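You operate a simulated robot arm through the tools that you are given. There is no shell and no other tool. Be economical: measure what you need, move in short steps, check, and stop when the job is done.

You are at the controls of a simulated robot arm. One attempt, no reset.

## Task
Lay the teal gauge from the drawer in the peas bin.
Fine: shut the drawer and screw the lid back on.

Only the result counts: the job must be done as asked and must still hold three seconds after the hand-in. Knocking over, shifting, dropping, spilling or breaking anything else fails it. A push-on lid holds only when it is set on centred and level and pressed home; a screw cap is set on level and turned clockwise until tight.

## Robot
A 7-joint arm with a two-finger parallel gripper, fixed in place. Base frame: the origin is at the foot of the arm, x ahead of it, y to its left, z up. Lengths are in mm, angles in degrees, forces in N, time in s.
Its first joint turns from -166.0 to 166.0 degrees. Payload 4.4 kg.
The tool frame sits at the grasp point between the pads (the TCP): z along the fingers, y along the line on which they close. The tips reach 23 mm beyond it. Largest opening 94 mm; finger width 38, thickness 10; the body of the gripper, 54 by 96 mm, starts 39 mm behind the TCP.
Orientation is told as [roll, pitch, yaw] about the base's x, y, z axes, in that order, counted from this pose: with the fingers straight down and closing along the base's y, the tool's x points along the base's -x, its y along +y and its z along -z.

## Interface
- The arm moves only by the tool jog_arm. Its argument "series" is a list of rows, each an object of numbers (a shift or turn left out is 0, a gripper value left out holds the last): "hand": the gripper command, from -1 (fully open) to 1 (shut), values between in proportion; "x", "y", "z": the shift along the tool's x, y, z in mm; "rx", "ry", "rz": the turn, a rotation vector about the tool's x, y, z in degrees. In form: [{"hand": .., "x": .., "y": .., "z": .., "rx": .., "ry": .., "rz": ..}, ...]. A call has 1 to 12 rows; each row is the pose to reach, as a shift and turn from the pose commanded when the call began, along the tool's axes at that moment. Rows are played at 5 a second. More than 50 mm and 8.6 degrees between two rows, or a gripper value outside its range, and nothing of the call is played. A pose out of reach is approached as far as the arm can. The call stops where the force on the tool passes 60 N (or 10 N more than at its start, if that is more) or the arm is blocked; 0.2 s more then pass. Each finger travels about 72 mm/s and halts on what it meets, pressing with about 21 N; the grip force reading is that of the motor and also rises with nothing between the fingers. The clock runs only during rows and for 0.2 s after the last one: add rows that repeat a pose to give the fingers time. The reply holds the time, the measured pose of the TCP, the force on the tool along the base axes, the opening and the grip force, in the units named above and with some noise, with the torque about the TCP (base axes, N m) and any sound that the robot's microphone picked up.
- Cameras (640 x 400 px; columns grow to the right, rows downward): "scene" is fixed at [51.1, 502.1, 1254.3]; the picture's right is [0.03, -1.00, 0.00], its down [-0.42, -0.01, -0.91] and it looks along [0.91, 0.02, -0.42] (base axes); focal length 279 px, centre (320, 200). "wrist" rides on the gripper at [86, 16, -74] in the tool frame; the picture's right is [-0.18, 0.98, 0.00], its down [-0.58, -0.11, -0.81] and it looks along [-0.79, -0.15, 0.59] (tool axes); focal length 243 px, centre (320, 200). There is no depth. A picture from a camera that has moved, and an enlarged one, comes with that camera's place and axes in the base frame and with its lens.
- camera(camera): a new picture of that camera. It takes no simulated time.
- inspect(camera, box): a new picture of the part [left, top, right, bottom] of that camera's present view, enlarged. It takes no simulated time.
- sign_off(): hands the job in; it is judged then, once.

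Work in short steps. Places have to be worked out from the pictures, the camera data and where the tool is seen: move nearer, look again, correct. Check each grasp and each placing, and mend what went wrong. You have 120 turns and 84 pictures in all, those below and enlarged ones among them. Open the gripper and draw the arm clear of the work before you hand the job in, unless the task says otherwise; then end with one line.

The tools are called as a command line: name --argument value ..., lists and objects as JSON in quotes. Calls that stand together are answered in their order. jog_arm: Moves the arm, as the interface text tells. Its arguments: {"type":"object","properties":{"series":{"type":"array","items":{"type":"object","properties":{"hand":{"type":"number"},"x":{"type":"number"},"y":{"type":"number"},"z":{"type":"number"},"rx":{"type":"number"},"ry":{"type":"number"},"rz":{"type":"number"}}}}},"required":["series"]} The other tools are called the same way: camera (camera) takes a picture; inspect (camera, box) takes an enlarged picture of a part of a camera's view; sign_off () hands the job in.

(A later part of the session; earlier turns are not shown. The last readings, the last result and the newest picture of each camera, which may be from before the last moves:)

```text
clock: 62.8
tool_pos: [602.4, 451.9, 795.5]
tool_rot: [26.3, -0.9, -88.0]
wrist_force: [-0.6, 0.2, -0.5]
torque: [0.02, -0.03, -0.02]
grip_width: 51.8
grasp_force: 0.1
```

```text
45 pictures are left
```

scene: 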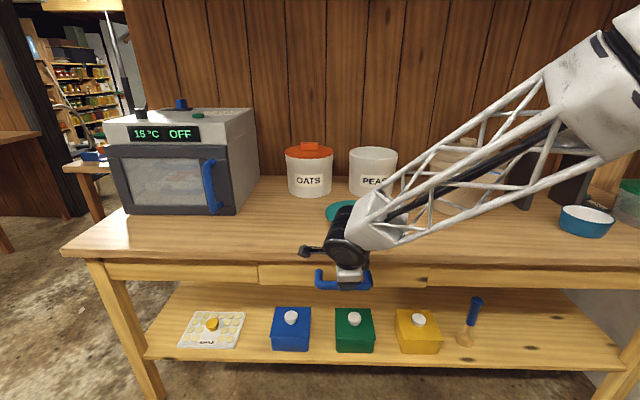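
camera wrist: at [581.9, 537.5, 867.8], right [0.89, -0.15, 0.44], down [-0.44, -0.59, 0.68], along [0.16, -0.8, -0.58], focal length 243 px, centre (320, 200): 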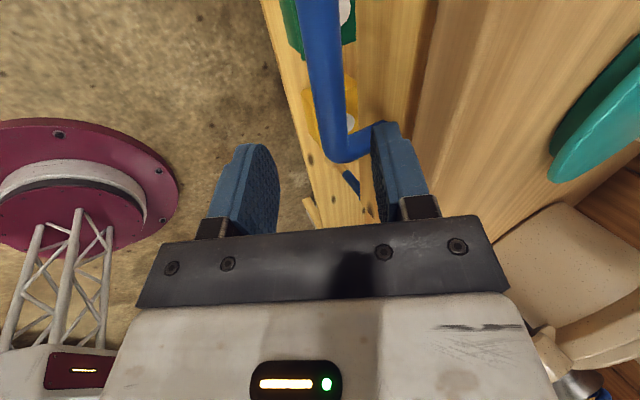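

Combining all rays, the bar is more likely near (648, 452, 719). I'll bias the tool towards the robot so the body clears the bench lip and the rear finger hooks behind the bar. The gripper opens a bit, and I go halfway and check.

jog_arm --series '[{"hand": -0.42, "y": -6, "z": 20}, {"y": -6, "z": 40}, {"y": -6, "z": 40}]'

camera --camera "wrist"

inspect --camera "scene" --box '[295, 220, 395, 300]'

```text
clock: 63.6
tool_pos: [616.6, 450.4, 758.2]
tool_rot: [26.4, -1.0, -88.0]
wrist_force: [1.8, -0.3, 0.1]
torque: [-0.02, -0.02, 0.02]
grip_width: 66.8
grasp_force: 0.2
```

```text
44 pictures are left
camera wrist: at [595.0, 536.6, 828.8], right [0.89, -0.15, 0.44], down [-0.44, -0.59, 0.68], along [0.16, -0.8, -0.58], focal length 243 px, centre (320, 200)
```

wrist: 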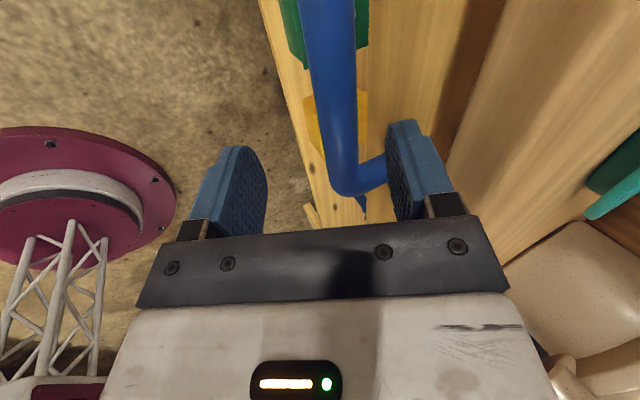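

```text
5.00 times, centred on (345, 260) of scene
camera zoom: at [51.1, 502.1, 1254.3], right [0.03, -1.0, 0.0], down [-0.42, -0.01, -0.91], along [0.91, 0.02, -0.42], focal length 1396 px, centre (195, -100)
```

zoom: 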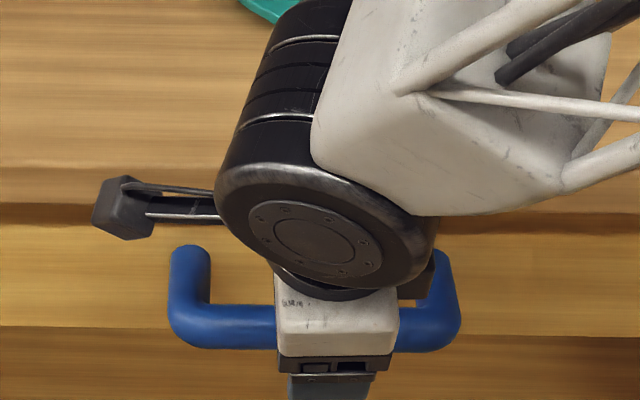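

The bar lies about 53 mm further along the tool axis and roughly 9 mm towards the rear finger, so it is between the fingers. I'll advance in small steps and close.

jog_arm --series '[{"y": -2, "z": 12}, {"y": -2, "z": 24}, {"y": -2, "z": 34}, {"y": -2, "z": 42}, {"y": -2, "z": 46}, {"y": -2, "z": 46}]'

camera --camera "wrist"

```text
clock: 65.0
tool_pos: [635.0, 450.8, 716.4]
tool_rot: [26.4, -0.9, -87.9]
wrist_force: [0.8, 0.0, -0.3]
torque: [0.0, 0.05, -0.02]
grip_width: 67.1
grasp_force: 0.0
```

```text
42 pictures are left
camera wrist: at [613.3, 537.3, 786.8], right [0.89, -0.15, 0.44], down [-0.44, -0.59, 0.68], along [0.16, -0.8, -0.58], focal length 243 px, centre (320, 200)
```

wrist: 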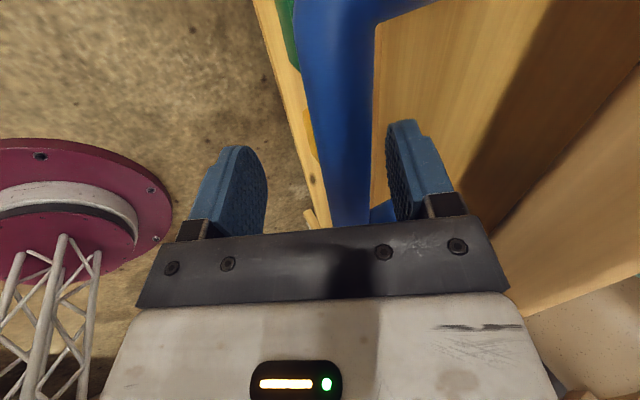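

The bar sits between the fingers. Closing.

jog_arm --series '[{"hand": 0.2}, {"hand": 0.5}, {"hand": 1}, {"hand": 1}, {"hand": 1}]'

```text
clock: 66.2
tool_pos: [634.6, 450.1, 715.1]
tool_rot: [26.4, -0.9, -88.0]
wrist_force: [-0.3, 3.6, -0.6]
torque: [0.85, 0.03, -1.68]
grip_width: 24.9
grasp_force: 45.4
```

Gripped at about 25 mm. I'll pull the drawer straight towards -x in small steps.

jog_arm --series '[{"y": -4.5, "z": -2.2}, {"y": -9, "z": -4.4}, {"y": -18, "z": -8.9}, {"y": -27, "z": -13.3}, {"y": -36, "z": -17.7}]'

inspect --camera "scene" --box '[235, 200, 455, 340]'

```text
clock: 67.4
tool_pos: [593.4, 450.5, 715.8]
tool_rot: [26.3, -1.1, -88.0]
wrist_force: [1.6, 29.2, -24.5]
torque: [0.79, -0.07, -1.57]
grip_width: 24.6
grasp_force: 44.9
```

```text
2.86 times, centred on (345, 270) of scene
camera zoom: at [51.1, 502.1, 1254.3], right [0.03, -1.0, 0.0], down [-0.42, -0.01, -0.91], along [0.91, 0.02, -0.42], focal length 798 px, centre (249, 0)
```

zoom: 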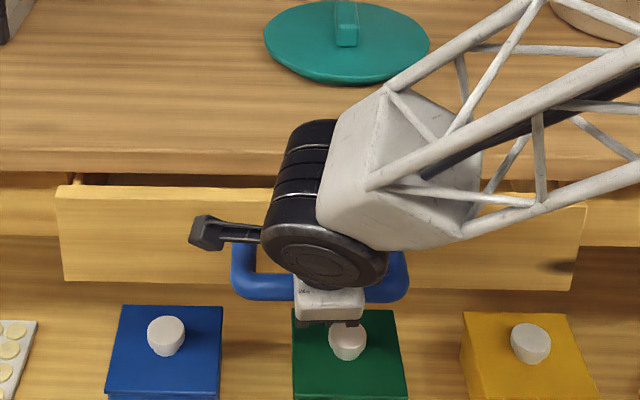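

The drawer slides. I'll continue 200 mm more with a small sideways correction.

jog_arm --series '[{"x": 1.5, "y": -22, "z": -10.5}, {"x": 2.3, "y": -44.5, "z": -21.5}, {"x": 3.1, "y": -67, "z": -32.6}, {"x": 3.9, "y": -89.5, "z": -43.7}, {"x": 4.7, "y": -112, "z": -54.8}, {"x": 5.5, "y": -134.5, "z": -66}, {"x": 6.3, "y": -157, "z": -77}, {"x": 7.1, "y": -179, "z": -88}, {"x": 7.1, "y": -179, "z": -88}]'

camera --camera "scene"

```text
clock: 69.4
tool_pos: [412.8, 443.7, 734.3]
tool_rot: [24.3, -1.3, -87.2]
wrist_force: [-2.1, -24.7, -32.1]
torque: [0.32, 0.27, -1.75]
grip_width: 25.0
grasp_force: 45.1
out of reach, approached as far as the arm can: row 5, 6, 7, 8, 9
```

```text
40 pictures are left
```

scene: 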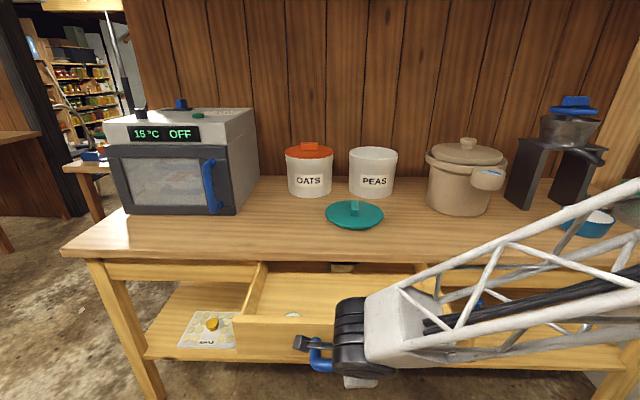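

The drawer is about 220 mm open and the arm is near its reach limit here. I'll release and lift off.

jog_arm --series '[{"hand": -0.35}, {"hand": -0.35}, {"hand": -0.35}, {"hand": -0.35, "z": -3}]'

camera --camera "wrist"

```text
clock: 70.4
tool_pos: [411.8, 444.6, 736.0]
tool_rot: [24.5, -1.0, -87.1]
wrist_force: [0.0, -0.8, -0.1]
torque: [-0.02, 0.03, 0.02]
grip_width: 63.7
grasp_force: 0.1
```

```text
39 pictures are left
camera wrist: at [391.4, 531.0, 807.9], right [0.9, -0.13, 0.41], down [-0.4, -0.59, 0.7], along [0.15, -0.8, -0.59], focal length 243 px, centre (320, 200)
```

wrist: 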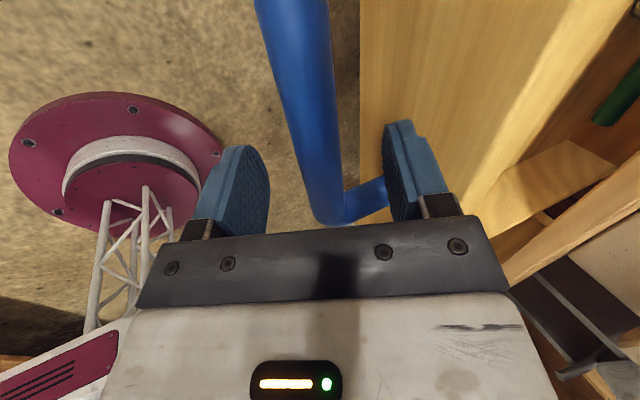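

Released. I'll lift straight up, then return the tool to vertical.

jog_arm --series '[{"y": 6, "z": -18}, {"y": 16, "z": -41}, {"y": 31, "z": -75}, {"y": 49, "z": -115}, {"y": 66, "z": -155}, {"y": 82, "z": -190}, {"y": 82, "z": -190}]'

jog_arm --series '[{"rx": 8}, {"rx": 16}, {"rx": 24.4}, {"rx": 24.4}]'

camera --camera "scene"

```text
clock: 72.0
tool_pos: [400.1, 446.2, 944.8]
tool_rot: [26.3, -0.9, -88.0]
wrist_force: [0.4, -0.2, -0.1]
torque: [0.01, 0.05, 0.01]
grip_width: 63.4
grasp_force: 0.1
out of reach, approached as far as the arm can: row 1
```

```text
clock: 73.0
tool_pos: [400.5, 447.6, 945.0]
tool_rot: [1.9, -0.8, -88.0]
wrist_force: [-0.1, -0.5, 0.1]
torque: [0.02, -0.05, 0.0]
grip_width: 63.6
grasp_force: 0.0
```

```text
38 pictures are left
```

scene: 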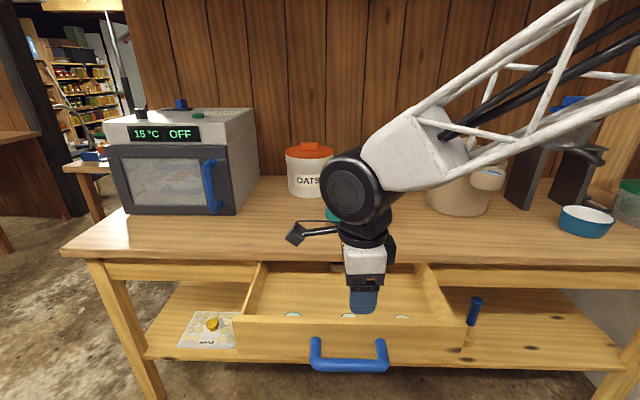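

Gauges are in the drawer. I'll rise and turn back to yaw 0 to view the drawer interior.

jog_arm --series '[{"z": -15, "rz": -8}, {"z": -30, "rz": -16}, {"z": -45, "rz": -24}, {"z": -60, "rz": -32}, {"z": -75, "rz": -40}, {"z": -80, "rz": -48}, {"z": -80, "rz": -56}, {"z": -80, "rz": -64}, {"z": -80, "rz": -72}, {"z": -80, "rz": -80}, {"z": -80, "rz": -88}, {"z": -80, "rz": -88, "hand": -1}]'

camera --camera "wrist"

inspect --camera "scene" --box '[230, 250, 480, 390]'

```text
clock: 75.6
tool_pos: [397.8, 447.5, 1025.7]
tool_rot: [-0.9, -2.1, 0.1]
wrist_force: [-0.6, 0.0, -0.1]
torque: [0.01, -0.03, -0.01]
grip_width: 94.1
grasp_force: 0.1
```

```text
37 pictures are left
camera wrist: at [308.8, 464.9, 1095.0], right [0.18, 0.98, -0.01], down [0.55, -0.1, 0.83], along [0.81, -0.16, -0.56], focal length 243 px, centre (320, 200)
```

wrist: 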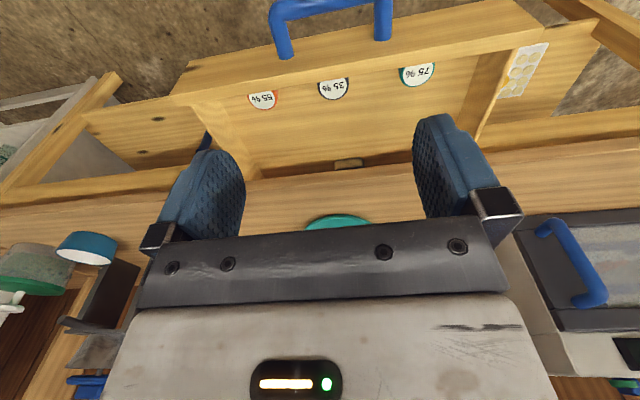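

```text
2.56 times, centred on (355, 320) of scene
camera zoom: at [51.1, 502.1, 1254.3], right [0.03, -1.0, 0.0], down [-0.42, -0.01, -0.91], along [0.91, 0.02, -0.42], focal length 715 px, centre (230, -107)
```

zoom: 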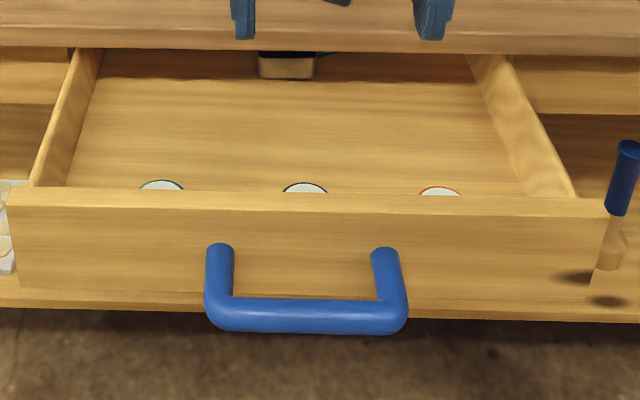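

inspect --camera "wrist" --box '[230, 40, 450, 180]'

```text
2.86 times, centred on (340, 110) of wrist
camera zoom: at [308.8, 464.9, 1095.0], right [0.18, 0.98, -0.01], down [0.55, -0.1, 0.83], along [0.81, -0.16, -0.56], focal length 693 px, centre (263, 457)
```

zoom: 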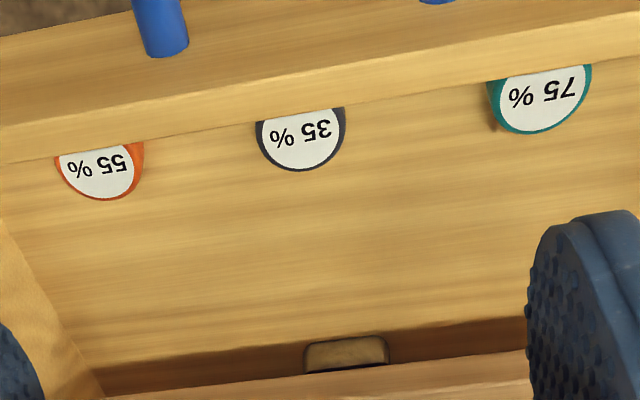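

Three gauges are in there: red 55 %, black 35 % and teal 75 %. The teal one centres near (523, 575, 722), close behind the drawer front. I'll move above it, level the tool, and look.

jog_arm --series '[{"x": -30, "y": 32, "rx": -0.9, "ry": 2.1}, {"x": -60, "y": 64, "rx": -0.9, "ry": 2.1}, {"x": -92, "y": 96, "rx": -0.9, "ry": 2.1}, {"x": -125, "y": 127, "rx": -0.9, "ry": 2.1}, {"x": -125, "y": 127, "z": 40, "rx": -0.9, "ry": 2.1}, {"x": -125, "y": 127, "z": 80, "rx": -0.9, "ry": 2.1}, {"x": -125, "y": 127, "z": 120, "rx": -0.9, "ry": 2.1}, {"x": -125, "y": 127, "z": 120, "rx": -0.9, "ry": 2.1}]'

camera --camera "wrist"

inspect --camera "scene" --box '[230, 220, 430, 350]'

```text
clock: 77.4
tool_pos: [525.1, 574.5, 907.8]
tool_rot: [0.0, 0.1, 0.0]
wrist_force: [0.1, 0.3, 0.4]
torque: [-0.01, 0.0, 0.01]
grip_width: 93.7
grasp_force: 0.0
```

```text
34 pictures are left
camera wrist: at [438.9, 590.4, 982.3], right [0.18, 0.98, 0.0], down [0.58, -0.11, 0.81], along [0.79, -0.15, -0.59], focal length 243 px, centre (320, 200)
```

wrist: 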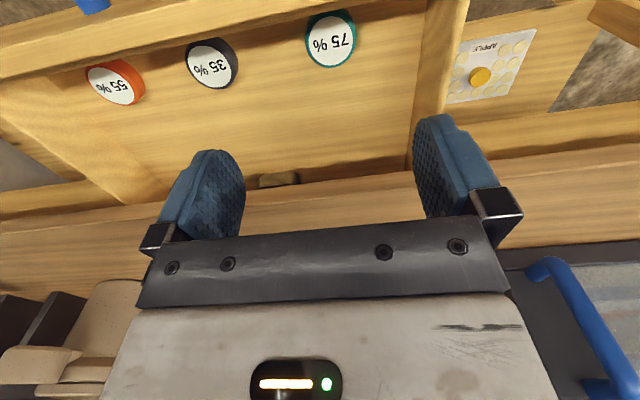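

```text
3.08 times, centred on (330, 285) of scene
camera zoom: at [51.1, 502.1, 1254.3], right [0.03, -1.0, 0.0], down [-0.42, -0.01, -0.91], along [0.91, 0.02, -0.42], focal length 859 px, centre (289, -62)
```

zoom: 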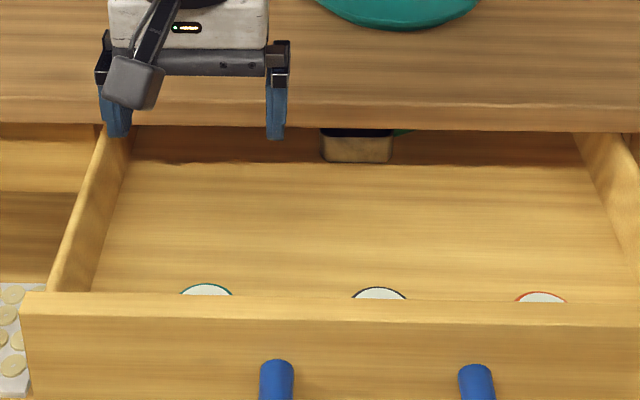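

With the lower face height of about 702, the teal gauge centres near (544, 581), with a diameter of about 52. I'll descend above it and re-check.

jog_arm --series '[{"x": -10, "y": 4, "z": 30}, {"x": -18, "y": 6, "z": 65}, {"x": -18, "y": 6, "z": 100}, {"x": -18, "y": 6, "z": 120}, {"x": -18, "y": 6, "z": 120}]'

camera --camera "wrist"

```text
clock: 78.6
tool_pos: [543.1, 578.4, 789.0]
tool_rot: [0.0, 0.1, 0.1]
wrist_force: [0.3, 0.2, 1.0]
torque: [0.02, 0.04, -0.01]
grip_width: 93.8
grasp_force: 0.1
```

```text
32 pictures are left
camera wrist: at [458.2, 594.6, 862.7], right [0.18, 0.98, 0.0], down [0.58, -0.11, 0.81], along [0.79, -0.15, -0.59], focal length 243 px, centre (320, 200)
```

wrist: 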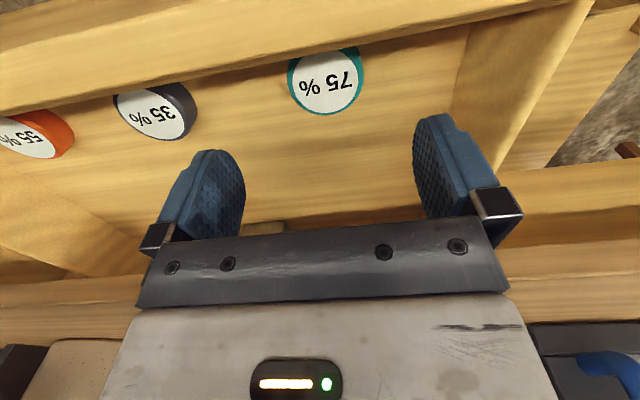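

The estimate is consistent with centre (542, 579) and face z about 700. I'll lower to TCP 730 and look again.

jog_arm --series '[{"z": 20}, {"z": 40}, {"z": 59}, {"z": 59}]'

camera --camera "wrist"

inspect --camera "scene" --box '[230, 240, 380, 340]'

```text
clock: 79.6
tool_pos: [545.6, 579.1, 729.3]
tool_rot: [0.1, 0.1, 0.1]
wrist_force: [-0.4, -0.8, 0.5]
torque: [0.02, 0.0, 0.0]
grip_width: 94.1
grasp_force: 0.0
```

```text
31 pictures are left
camera wrist: at [458.5, 594.9, 803.0], right [0.18, 0.98, 0.0], down [0.58, -0.11, 0.81], along [0.79, -0.15, -0.59], focal length 243 px, centre (320, 200)
```

wrist: 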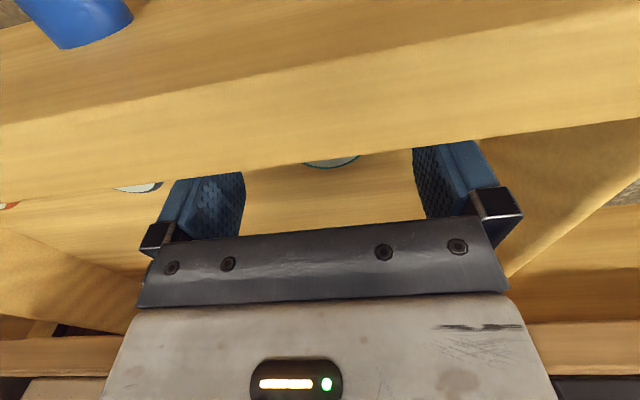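

```text
4.00 times, centred on (305, 290) of scene
camera zoom: at [51.1, 502.1, 1254.3], right [0.03, -1.0, 0.0], down [-0.42, -0.01, -0.91], along [0.91, 0.02, -0.42], focal length 1117 px, centre (380, -160)
```

zoom: 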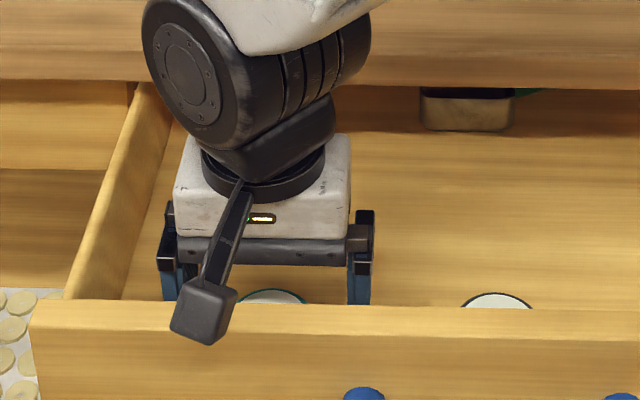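

The far edge fits centre x of about 545, directly under the tool. I'm watching the camera's clearance over the drawer front (top near 766), so I'll step down gently to 714.

jog_arm --series '[{"z": 4}, {"z": 8}, {"z": 12}, {"z": 15}, {"z": 15}]'

inspect --camera "scene" --box '[250, 270, 340, 330]'

```text
clock: 80.8
tool_pos: [544.8, 579.2, 712.8]
tool_rot: [0.0, 0.1, -0.1]
wrist_force: [-0.2, 0.5, 0.3]
torque: [-0.02, 0.03, -0.05]
grip_width: 94.0
grasp_force: 0.0
```

```text
6.67 times, centred on (295, 300) of scene
camera zoom: at [51.1, 502.1, 1254.3], right [0.03, -1.0, 0.0], down [-0.42, -0.01, -0.91], along [0.91, 0.02, -0.42], focal length 1861 px, centre (487, -467)
```

zoom: 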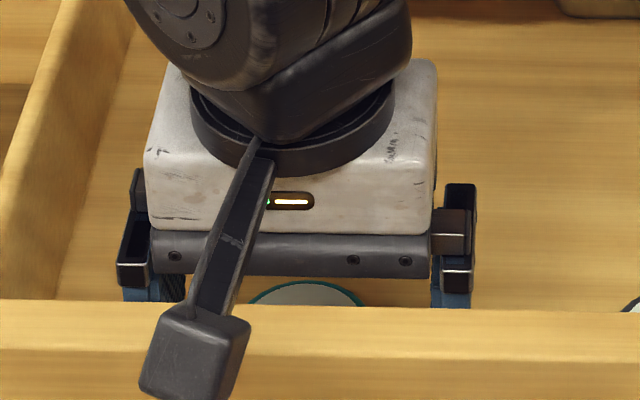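

Try closing here.

jog_arm --series '[{"hand": -0.4}, {"hand": 0}, {"hand": 1}, {"hand": 1}, {"hand": 1}]'

```text
clock: 82.0
tool_pos: [545.1, 578.5, 714.5]
tool_rot: [0.0, 0.0, 0.0]
wrist_force: [0.1, 1.1, 1.2]
torque: [-0.02, 0.01, -0.01]
grip_width: 54.3
grasp_force: 21.3
```

Gripped at 54.3 mm, which matches the gauge. I'll lift slowly.

jog_arm --series '[{"z": -3, "hand": 1}, {"z": -8}, {"z": -14}, {"z": -22}, {"z": -32}, {"z": -44}, {"z": -58}, {"z": -72}, {"z": -88}, {"z": -104}, {"z": -120}, {"z": -130}]'

camera --camera "wrist"

inspect --camera "scene" --box '[230, 200, 380, 300]'

```text
clock: 84.6
tool_pos: [544.5, 579.0, 844.7]
tool_rot: [0.0, 0.0, 0.0]
wrist_force: [0.3, 0.2, -1.4]
torque: [0.0, -0.04, 0.02]
grip_width: 54.6
grasp_force: 21.0
```

```text
28 pictures are left
camera wrist: at [458.5, 594.4, 918.5], right [0.18, 0.98, 0.0], down [0.58, -0.11, 0.81], along [0.79, -0.15, -0.59], focal length 243 px, centre (320, 200)
```

wrist: 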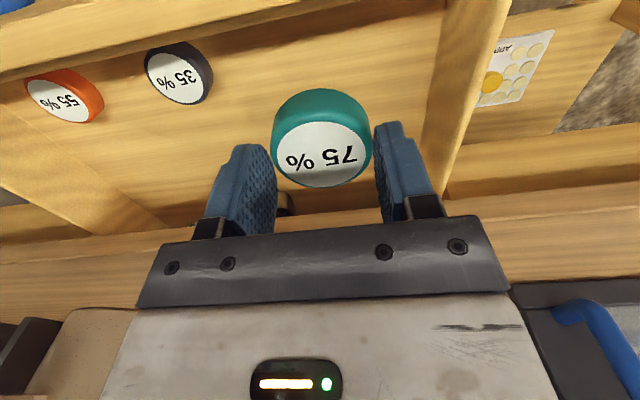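

```text
4.00 times, centred on (305, 250) of scene
camera zoom: at [51.1, 502.1, 1254.3], right [0.03, -1.0, 0.0], down [-0.42, -0.01, -0.91], along [0.91, 0.02, -0.42], focal length 1117 px, centre (380, 0)
```

zoom: 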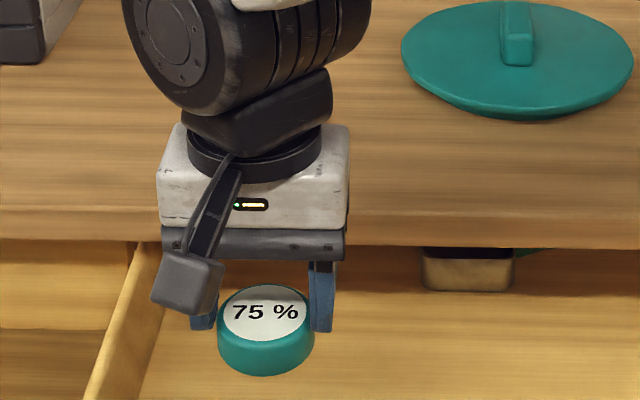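

The gauge is held firmly. I'll raise it and carry it towards the bin smoothly.

jog_arm --series '[{"z": -10, "hand": 1}, {"z": -30}, {"z": -58}, {"z": -88}, {"z": -118}, {"z": -148}, {"z": -178}, {"z": -206}, {"z": -230}, {"z": -242}, {"z": -245}]'

jog_arm --series '[{"x": -8, "y": -4}, {"x": -28, "y": -15}, {"x": -55, "y": -30}, {"x": -85, "y": -47}, {"x": -115, "y": -64}, {"x": -145, "y": -81}, {"x": -175, "y": -98}, {"x": -205, "y": -115}, {"x": -235, "y": -132}, {"x": -260, "y": -146}, {"x": -275, "y": -155}, {"x": -280, "y": -158}]'

jog_arm --series '[{"x": -8, "y": -4}, {"x": -28, "y": -15}, {"x": -55, "y": -31}, {"x": -85, "y": -48}, {"x": -115, "y": -65}, {"x": -145, "y": -82}, {"x": -165, "y": -95}, {"x": -175, "y": -101}, {"x": -180, "y": -102}]'

camera --camera "wrist"

```text
clock: 87.0
tool_pos: [545.2, 581.1, 1088.4]
tool_rot: [0.0, 0.1, -0.1]
wrist_force: [0.0, 0.0, -0.3]
torque: [0.0, 0.01, -0.03]
grip_width: 54.8
grasp_force: 21.2
```

```text
clock: 89.6
tool_pos: [824.2, 420.5, 1088.6]
tool_rot: [0.1, 0.2, 0.1]
wrist_force: [0.1, -0.3, -0.9]
torque: [0.03, 0.01, 0.01]
grip_width: 54.6
grasp_force: 21.5
```

```text
clock: 91.6
tool_pos: [1004.1, 319.3, 1087.0]
tool_rot: [0.0, 0.1, 0.0]
wrist_force: [0.1, 1.0, -0.3]
torque: [0.02, 0.01, 0.02]
grip_width: 54.4
grasp_force: 21.3
```

```text
26 pictures are left
camera wrist: at [918.4, 335.8, 1160.8], right [0.18, 0.98, 0.0], down [0.58, -0.11, 0.8], along [0.79, -0.15, -0.59], focal length 243 px, centre (320, 200)
```

wrist: 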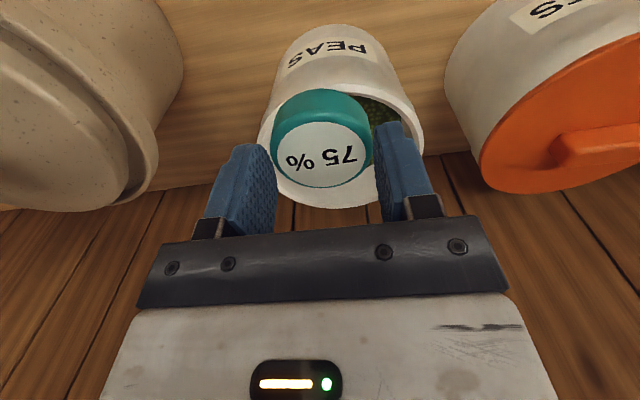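

The bin holds green peas, so its floor is higher. I'll zoom in to judge the level.

inspect --camera "wrist" --box '[250, 70, 450, 210]'

inspect --camera "scene" --box '[325, 130, 425, 200]'

```text
2.86 times, centred on (350, 140) of wrist
camera zoom: at [918.4, 335.8, 1160.8], right [0.18, 0.98, 0.0], down [0.58, -0.11, 0.8], along [0.79, -0.15, -0.59], focal length 693 px, centre (234, 371)
```

zoom: 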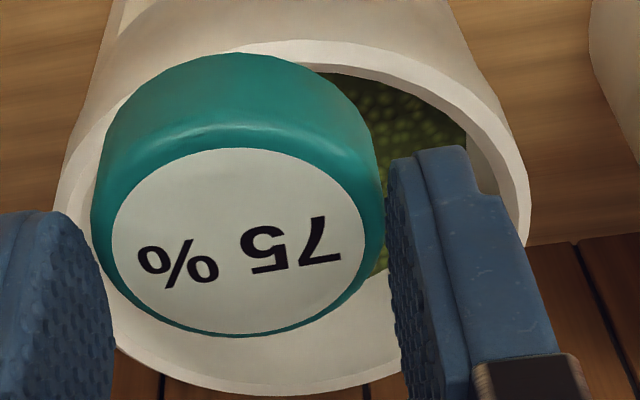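

```text
5.71 times, centred on (375, 165) of scene
camera zoom: at [51.1, 502.1, 1254.3], right [0.03, -1.0, 0.0], down [-0.42, -0.01, -0.91], along [0.91, 0.02, -0.42], focal length 1595 px, centre (6, 400)
```

zoom: 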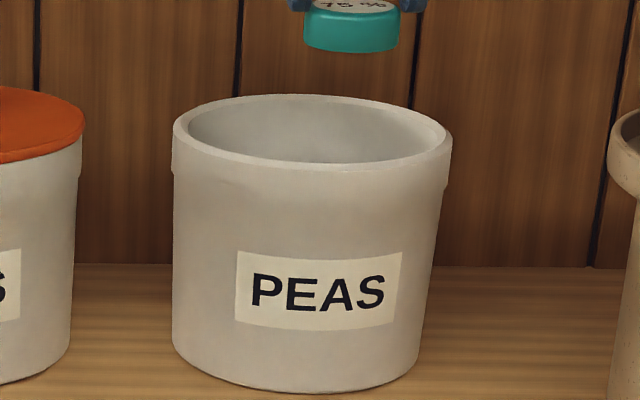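

The peas' surface looks to be about z 915–925, some 50 mm below the rim, so the gauge can be laid on the peas with the camera clear of the rim. I'll centre over the bin and descend to just above.

jog_arm --series '[{"x": -8}, {"x": -28}, {"x": -54}, {"x": -82}, {"x": -102}, {"x": -112}, {"x": -113}, {"x": -113, "z": 15}, {"x": -113, "z": 45}, {"x": -113, "z": 75}, {"x": -113, "z": 98}, {"x": -113, "z": 105}]'

camera --camera "wrist"

inspect --camera "scene" --box '[325, 110, 425, 200]'

```text
clock: 94.2
tool_pos: [1116.9, 320.5, 982.6]
tool_rot: [0.1, 0.1, 0.0]
wrist_force: [-0.1, 0.3, 0.7]
torque: [0.0, -0.02, -0.02]
grip_width: 54.6
grasp_force: 21.3
```

```text
23 pictures are left
camera wrist: at [1031.3, 336.2, 1055.8], right [0.18, 0.98, 0.0], down [0.58, -0.11, 0.81], along [0.79, -0.15, -0.59], focal length 243 px, centre (320, 200)
```

wrist: 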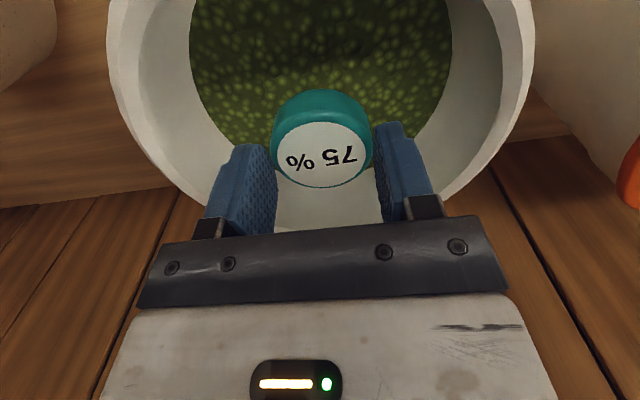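

```text
4.44 times, centred on (375, 155) of scene
camera zoom: at [51.1, 502.1, 1254.3], right [0.03, -1.0, 0.0], down [-0.42, -0.01, -0.91], along [0.91, 0.02, -0.42], focal length 1241 px, centre (76, 400)
```

zoom: 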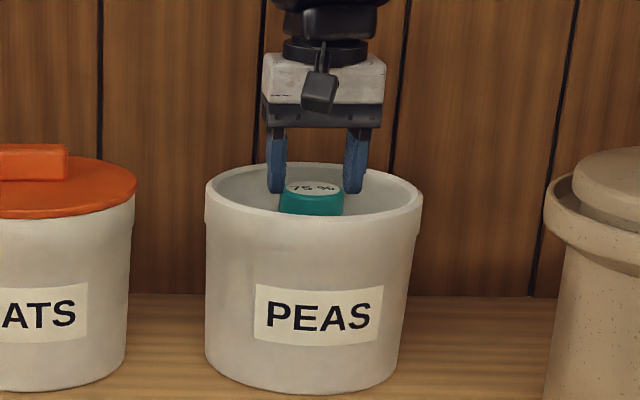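

Aligned inside the rim. I'll descend to 950 in steps, watching for contact.

jog_arm --series '[{"z": 5}, {"z": 10}, {"z": 15}, {"z": 20}, {"z": 25}, {"z": 30}, {"z": 34}]'

```text
clock: 95.8
tool_pos: [1118.5, 318.6, 949.7]
tool_rot: [-0.1, 0.1, 0.0]
wrist_force: [0.3, -0.5, -0.2]
torque: [-0.02, 0.02, 0.02]
grip_width: 54.2
grasp_force: 21.1
```

jog_arm --series '[{"z": 3}, {"z": 6}, {"z": 9}, {"z": 12}, {"z": 15}, {"z": 18}]'

camera --camera "wrist"

inspect --camera "scene" --box '[335, 110, 415, 180]'

```text
clock: 97.2
tool_pos: [1116.7, 318.3, 929.8]
tool_rot: [0.0, 0.1, 0.0]
wrist_force: [2.3, 2.2, 13.0]
torque: [0.08, -0.18, -0.07]
grip_width: 54.6
grasp_force: 21.0
```

```text
21 pictures are left
camera wrist: at [1031.6, 335.4, 1003.4], right [0.18, 0.98, 0.0], down [0.58, -0.11, 0.81], along [0.79, -0.15, -0.59], focal length 243 px, centre (320, 200)
```

wrist: 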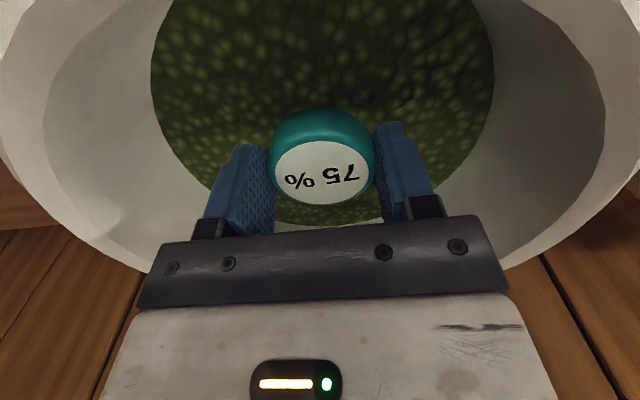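

```text
5.71 times, centred on (375, 145) of scene
camera zoom: at [51.1, 502.1, 1254.3], right [0.03, -1.0, 0.0], down [-0.42, -0.01, -0.91], along [0.91, 0.02, -0.42], focal length 1595 px, centre (6, 514)
```

zoom: 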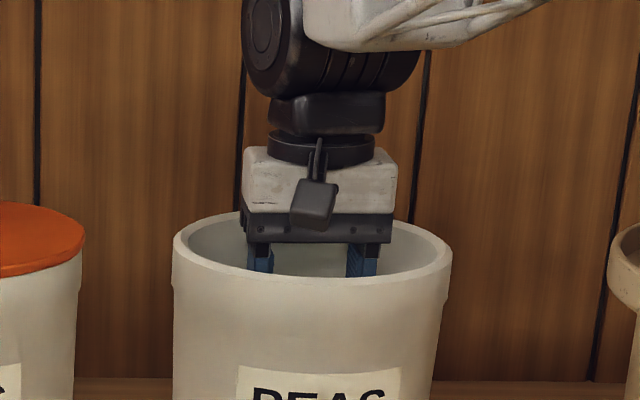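

Contact at 13 N, so the gauge is resting on the peas. I'll ease up 1 mm, open, and rise straight out.

jog_arm --series '[{"z": -0.7}, {"z": -0.7, "hand": 0}, {"z": -0.7, "hand": -0.5}, {"z": -0.7, "hand": -0.5}, {"z": -10}, {"z": -25}, {"z": -50}, {"z": -80}, {"z": -120}, {"z": -150}, {"z": -150}]'

camera --camera "wrist"

```text
clock: 99.6
tool_pos: [1118.3, 319.4, 1079.0]
tool_rot: [0.0, 0.0, 0.0]
wrist_force: [-0.6, 0.5, 0.7]
torque: [-0.03, 0.04, -0.01]
grip_width: 70.5
grasp_force: 0.1
```

```text
19 pictures are left
camera wrist: at [1032.3, 335.5, 1152.3], right [0.18, 0.98, 0.0], down [0.58, -0.11, 0.81], along [0.79, -0.15, -0.59], focal length 243 px, centre (320, 200)
```

wrist: 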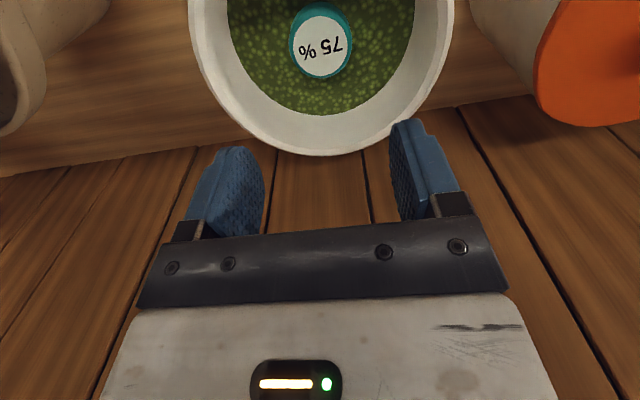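

The gauge lies flat on the peas, centred. Next I'll fetch the lid: over it at yaw -2, lower to the same grip height, close.

jog_arm --series '[{"x": 40, "y": 15}, {"x": 80, "y": 30}, {"x": 120, "y": 45}, {"x": 160, "y": 60}, {"x": 200, "y": 75}, {"x": 238, "y": 88.5, "rz": 2}, {"x": 238, "y": 88.5, "rz": 2, "z": 40}, {"x": 238, "y": 88.5, "rz": 2, "z": 85}, {"x": 238, "y": 88.5, "rz": 2, "z": 130}, {"x": 238, "y": 88.5, "rz": 2, "z": 165}, {"x": 238, "y": 88.5, "rz": 2, "z": 165}]'

camera --camera "wrist"

```text
clock: 102.0
tool_pos: [879.3, 407.9, 915.3]
tool_rot: [-0.1, 0.0, -2.0]
wrist_force: [0.3, -1.3, 0.4]
torque: [0.02, 0.03, -0.01]
grip_width: 70.6
grasp_force: 0.0
```

```text
18 pictures are left
camera wrist: at [794.4, 426.6, 988.7], right [0.22, 0.98, 0.0], down [0.58, -0.13, 0.81], along [0.79, -0.18, -0.59], focal length 243 px, centre (320, 200)
```

wrist: 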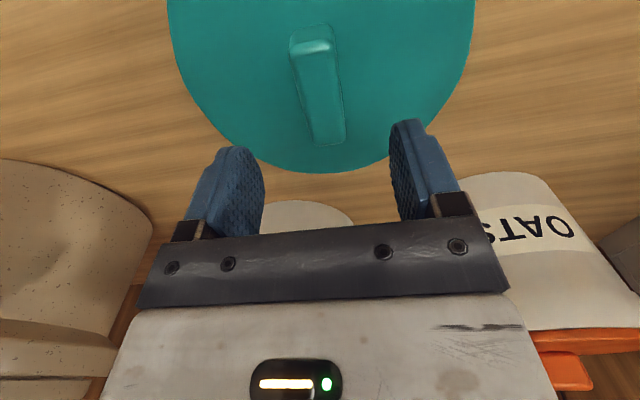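

The lid is as I left it. Lower and grip.

jog_arm --series '[{"z": 25}, {"z": 45}, {"z": 56}, {"z": 61}, {"z": 61}, {"z": 61, "hand": 1}, {"z": 61}, {"z": 61}, {"z": 61}, {"z": 61}]'

jog_arm --series '[{"z": -2, "hand": 1}, {"z": -6}, {"z": -14}, {"z": -26}, {"z": -42}, {"z": -62}, {"z": -84}, {"z": -108}, {"z": -132}, {"z": -154}, {"z": -170}, {"z": -176}]'

inspect --camera "scene" --box '[260, 80, 460, 220]'

```text
clock: 104.2
tool_pos: [879.4, 407.9, 854.3]
tool_rot: [-0.1, 0.1, -1.9]
wrist_force: [0.0, -0.6, -0.1]
torque: [0.01, 0.03, -0.03]
grip_width: 25.7
grasp_force: 21.4
```

```text
clock: 106.8
tool_pos: [880.0, 406.5, 1032.7]
tool_rot: [0.0, 0.1, -2.0]
wrist_force: [-0.2, -0.1, -0.9]
torque: [-0.01, 0.0, 0.01]
grip_width: 25.5
grasp_force: 20.6
```

```text
2.86 times, centred on (360, 150) of scene
camera zoom: at [51.1, 502.1, 1254.3], right [0.03, -1.0, 0.0], down [-0.42, -0.01, -0.91], along [0.91, 0.02, -0.42], focal length 798 px, centre (206, 343)
```

zoom: 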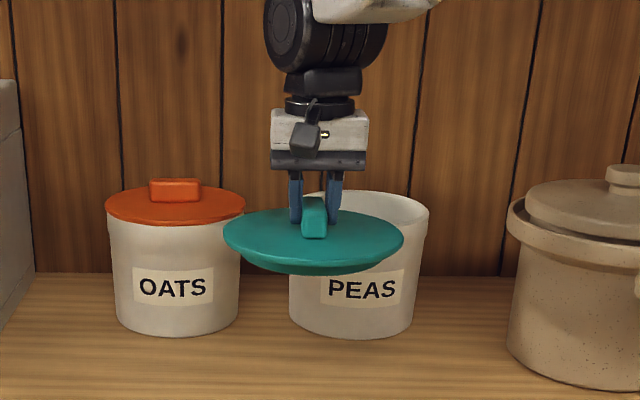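

The lid is held. I'll raise it and carry it back to the bin axis (1119, 318.5) at safe height.

jog_arm --series '[{"z": -10, "hand": 1}, {"z": -30}, {"z": -44}, {"z": -48, "x": -8, "y": -3}, {"z": -48, "x": -28, "y": -9}, {"z": -48, "x": -54, "y": -18}, {"z": -48, "x": -82, "y": -27}, {"z": -48, "x": -110, "y": -36}, {"z": -48, "x": -138, "y": -46}, {"z": -48, "x": -160, "y": -53}, {"z": -48, "x": -172, "y": -57}, {"z": -48, "x": -176, "y": -58}]'

jog_arm --series '[{"x": -3, "rz": -6}, {"x": -10, "y": -3, "rz": -14}, {"x": -20, "y": -7, "rz": -22}, {"x": -30, "y": -10, "rz": -30}, {"x": -40, "y": -14, "rz": -38}, {"x": -50, "y": -17, "rz": -46}, {"x": -58, "y": -20, "rz": -54}, {"x": -63, "y": -22, "rz": -62}, {"x": -64, "y": -22, "rz": -70}, {"x": -64, "y": -22, "rz": -78}, {"x": -64, "y": -22, "rz": -86}, {"x": -64, "y": -22, "rz": -90}]'

inspect --camera "scene" --box '[315, 80, 435, 200]'

```text
clock: 109.4
tool_pos: [1054.8, 344.8, 1076.5]
tool_rot: [-0.1, 0.2, -2.0]
wrist_force: [0.6, -0.3, -1.0]
torque: [0.0, 0.02, -0.02]
grip_width: 25.4
grasp_force: 21.2
```

```text
clock: 112.0
tool_pos: [1118.3, 319.2, 1077.2]
tool_rot: [0.2, 0.0, 88.1]
wrist_force: [0.0, 0.0, -1.1]
torque: [0.03, 0.02, 0.0]
grip_width: 25.5
grasp_force: 21.2
```

```text
3.33 times, centred on (375, 140) of scene
camera zoom: at [51.1, 502.1, 1254.3], right [0.03, -1.0, 0.0], down [-0.42, -0.01, -0.91], along [0.91, 0.02, -0.42], focal length 931 px, centre (137, 400)
```

zoom: 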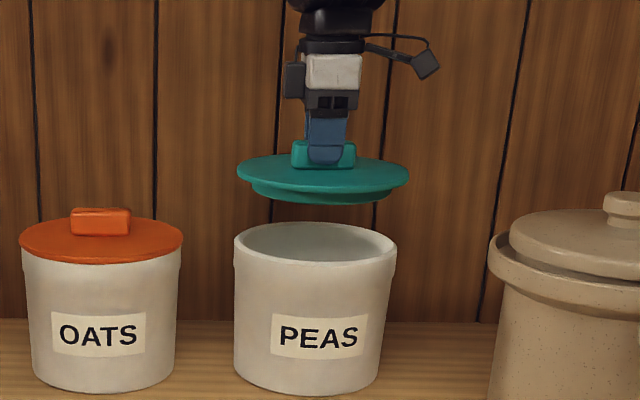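

The lid is level and lined up over the bin. I'll lower to just above seating, then in small steps to contact.

jog_arm --series '[{"z": 10, "hand": 1}, {"z": 28}, {"z": 46}, {"z": 60}, {"z": 66}, {"z": 69}, {"z": 71}, {"z": 73}, {"z": 74}]'

inspect --camera "scene" --box '[325, 110, 425, 200]'

```text
clock: 114.0
tool_pos: [1117.2, 318.6, 1006.1]
tool_rot: [0.0, 0.0, 88.0]
wrist_force: [6.5, 1.3, 18.8]
torque: [-0.19, 0.42, 0.31]
grip_width: 27.3
grasp_force: 20.8
```

```text
4.44 times, centred on (375, 155) of scene
camera zoom: at [51.1, 502.1, 1254.3], right [0.03, -1.0, 0.0], down [-0.42, -0.01, -0.91], along [0.91, 0.02, -0.42], focal length 1241 px, centre (76, 400)
```

zoom: 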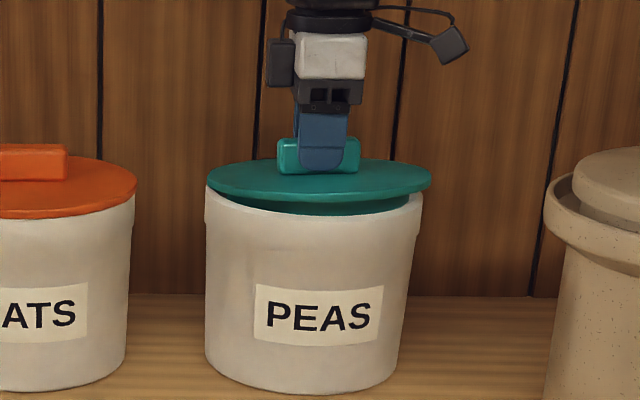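

The lid caught on the rim: it is about 4 mm too far to -y. I'll lift 6 mm, shift +y, and check from the wrist camera too.

jog_arm --series '[{"z": -3, "hand": 1}, {"z": -7}, {"z": -7, "x": -2}, {"z": -7, "x": -4.3}, {"z": -7, "x": -4.3}]'

camera --camera "wrist"

inspect --camera "scene" --box '[335, 125, 415, 185]'

```text
clock: 115.2
tool_pos: [1117.8, 323.9, 1009.2]
tool_rot: [0.1, 0.0, 88.0]
wrist_force: [-0.5, 0.1, -0.5]
torque: [0.02, 0.03, -0.03]
grip_width: 25.6
grasp_force: 21.4
```

```text
14 pictures are left
camera wrist: at [1098.7, 237.1, 1084.0], right [-0.98, 0.22, 0.0], down [0.13, 0.58, 0.81], along [0.17, 0.79, -0.59], focal length 243 px, centre (320, 200)
```

wrist: 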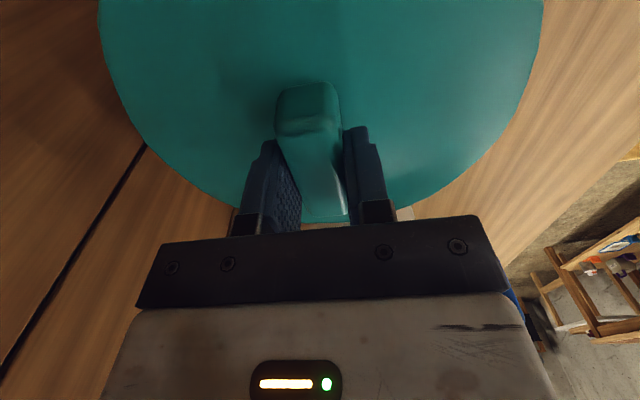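

```text
6.67 times, centred on (375, 155) of scene
camera zoom: at [51.1, 502.1, 1254.3], right [0.03, -1.0, 0.0], down [-0.42, -0.01, -0.91], along [0.91, 0.02, -0.42], focal length 1861 px, centre (-47, 500)
```

zoom: 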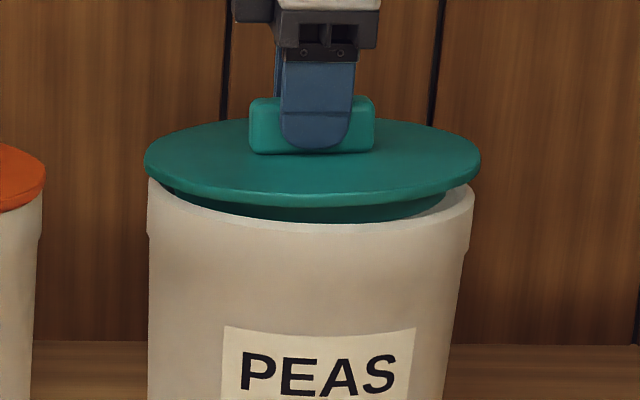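

Now centred in y. By the earlier no-load grips x should be about 1.7 mm more, so I'll apply that and lower gently.

jog_arm --series '[{"y": -1.7, "hand": 1}, {"y": -1.7, "z": 3}, {"y": -1.7, "z": 5}, {"y": -1.7, "z": 7}, {"y": -1.7, "z": 9}, {"y": -1.7, "z": 10}]'

inspect --camera "scene" --box '[335, 125, 415, 185]'

```text
clock: 116.6
tool_pos: [1119.0, 324.0, 1001.7]
tool_rot: [0.1, 0.0, 88.1]
wrist_force: [0.3, -0.9, -0.7]
torque: [0.02, 0.02, 0.01]
grip_width: 25.6
grasp_force: 20.7
```

```text
6.67 times, centred on (375, 155) of scene
camera zoom: at [51.1, 502.1, 1254.3], right [0.03, -1.0, 0.0], down [-0.42, -0.01, -0.91], along [0.91, 0.02, -0.42], focal length 1861 px, centre (-47, 500)
```

zoom: 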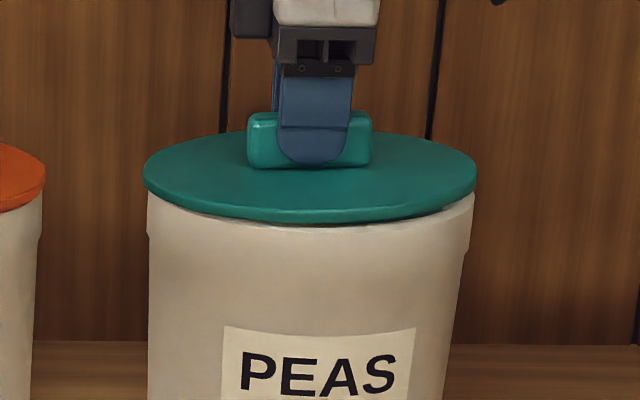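

The plug is inside the rim with no force. I'll continue down in 1 mm steps to seat it.

jog_arm --series '[{"z": 1, "hand": 1}, {"z": 2}, {"z": 3}, {"z": 4}, {"z": 4}]'

```text
clock: 117.8
tool_pos: [1120.8, 321.5, 999.2]
tool_rot: [0.0, -0.2, 88.0]
wrist_force: [27.3, -17.1, 14.0]
torque: [-0.16, -0.36, 0.02]
grip_width: 25.5
grasp_force: 20.9
```

Seated with a small centring load. I'll relax it and start turning clockwise about the lid axis, which is about 3 mm along tool x from the grip.

jog_arm --series '[{"x": 0.8, "y": -1.2, "hand": 1}, {"x": 0.8, "y": -1.6, "rz": 8}, {"x": 0.9, "y": -2.0, "rz": 16}, {"x": 1.1, "y": -2.4, "rz": 24}, {"x": 1.1, "y": -2.4, "rz": 24}]'

```text
clock: 119.0
tool_pos: [1121.0, 322.7, 997.9]
tool_rot: [0.1, -0.1, 63.9]
wrist_force: [11.6, -6.2, 22.4]
torque: [-0.09, -0.25, 0.01]
grip_width: 25.9
grasp_force: 21.2
```

jog_arm --series '[{"y": -0.4, "rz": 8}, {"x": 0.1, "y": -0.8, "rz": 16}, {"x": 0.3, "y": -1.2, "rz": 24}, {"x": 0.5, "y": -1.6, "rz": 32}, {"x": 0.7, "y": -1.9, "rz": 40}, {"x": 1, "y": -2.2, "rz": 48}, {"x": 1.3, "y": -2.5, "rz": 56}, {"x": 1.7, "y": -2.7, "rz": 64}]'

```text
clock: 120.8
tool_pos: [1123.3, 320.3, 995.3]
tool_rot: [0.0, 0.2, 0.0]
wrist_force: [11.2, -0.8, 11.7]
torque: [-0.02, -0.22, 0.05]
grip_width: 25.6
grasp_force: 21.1
```

The height is dropping as it turns (997.9 to 995.3), so the thread is engaging. I'll continue clockwise.

jog_arm --series '[{"y": -0.4, "rz": 8}, {"x": 0.1, "y": -0.8, "rz": 16}, {"x": 0.3, "y": -1.2, "rz": 24}, {"x": 0.5, "y": -1.6, "rz": 32}, {"x": 0.7, "y": -1.9, "rz": 40}, {"x": 1, "y": -2.2, "rz": 48}, {"x": 1.3, "y": -2.5, "rz": 56}, {"x": 1.7, "y": -2.7, "rz": 64}, {"x": 2.1, "y": -2.9, "rz": 72}, {"x": 2.5, "y": -3, "rz": 80}, {"x": 2.9, "y": -3, "rz": 88}]'

inspect --camera "scene" --box '[335, 125, 415, 185]'

```text
clock: 123.2
tool_pos: [1121.5, 318.1, 995.9]
tool_rot: [-0.2, 0.0, -88.2]
wrist_force: [0.3, 2.6, -9.7]
torque: [0.45, -0.02, 0.08]
grip_width: 25.5
grasp_force: 21.5
```

```text
6.67 times, centred on (375, 155) of scene
camera zoom: at [51.1, 502.1, 1254.3], right [0.03, -1.0, 0.0], down [-0.42, -0.01, -0.91], along [0.91, 0.02, -0.42], focal length 1861 px, centre (-47, 500)
```

zoom: 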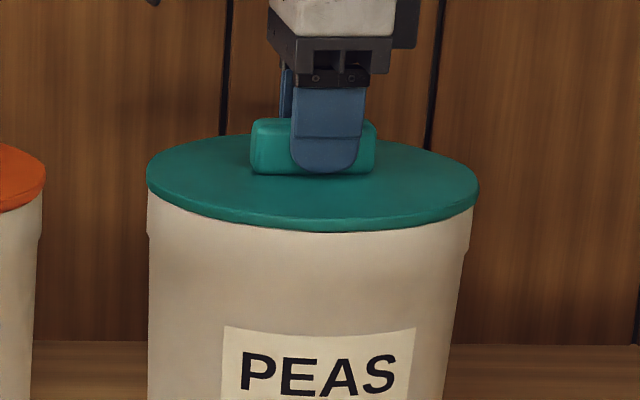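

The lid is level and drawn down. I need more clockwise turn until tight: release, rise, swing to yaw +88 and regrip, centred better on the handle.

jog_arm --series '[{"hand": -0.5}, {"hand": -0.5}, {"hand": -0.5}, {"z": -20, "x": 2}, {"z": -40, "x": 4}, {"z": -40, "x": 4, "rz": -8}, {"z": -40, "x": 4, "rz": -16}, {"z": -40, "x": 4, "rz": -24}, {"z": -40, "x": 4, "rz": -32}, {"z": -40, "x": 4, "rz": -40}, {"z": -40, "x": 4, "rz": -48}, {"z": -40, "x": 4, "rz": -56}]'

jog_arm --series '[{"rz": -8}, {"rz": -16}, {"rz": -24}, {"rz": -32}, {"rz": -40}, {"rz": -48}, {"rz": -56}, {"rz": -64}, {"rz": -72}, {"rz": -80}, {"rz": -88}, {"rz": -96}]'

jog_arm --series '[{"rz": -8}, {"rz": -16}, {"rz": -24}, {"rz": -26}, {"rz": -26}]'

```text
clock: 125.8
tool_pos: [1120.0, 320.8, 1037.9]
tool_rot: [0.1, 0.1, -32.0]
wrist_force: [-0.2, -0.4, -0.4]
torque: [-0.04, 0.0, -0.01]
grip_width: 70.5
grasp_force: 0.1
```

```text
clock: 128.4
tool_pos: [1120.3, 321.4, 1036.5]
tool_rot: [0.1, 0.0, 64.1]
wrist_force: [-0.4, 0.0, 0.3]
torque: [0.0, 0.01, 0.0]
grip_width: 70.5
grasp_force: 0.0
```

```text
clock: 129.6
tool_pos: [1121.2, 320.9, 1036.7]
tool_rot: [0.1, 0.0, 90.1]
wrist_force: [0.5, -0.6, 0.1]
torque: [0.01, 0.02, -0.04]
grip_width: 70.7
grasp_force: 0.0
```

jog_arm --series '[{"z": 20, "rz": -1.5}, {"z": 37, "rz": -1.5}, {"z": 38, "rz": -1.5}, {"z": 38, "rz": -1.5, "hand": 1}, {"z": 38, "rz": -1.5}, {"z": 38, "rz": -1.5}, {"z": 38, "rz": -1.5}, {"z": 38, "rz": -1.5}]'

```text
clock: 131.4
tool_pos: [1120.9, 320.8, 999.8]
tool_rot: [0.1, 0.0, 91.6]
wrist_force: [-8.3, -0.3, 0.1]
torque: [-0.04, 0.05, 0.02]
grip_width: 25.5
grasp_force: 20.9
```

Good clean grip. I'll turn clockwise in stages, watching torque.

jog_arm --series '[{"y": 0.4, "rz": 8, "hand": 1}, {"y": 0.4, "rz": 16}, {"y": 0.4, "rz": 24}, {"y": 0.4, "rz": 32}, {"y": 0.4, "rz": 40}, {"y": 0.4, "rz": 48}]'

```text
clock: 132.9
tool_pos: [1122.4, 322.3, 999.4]
tool_rot: [-0.1, -0.3, 43.6]
wrist_force: [28.0, 9.1, -6.8]
torque: [0.04, -0.17, 1.98]
grip_width: 65.3
grasp_force: 20.9
stopped in row 6: the force on the tool passed its limit at 64 N (the readings are from after the stop); the commanded pose is now the measured one
```

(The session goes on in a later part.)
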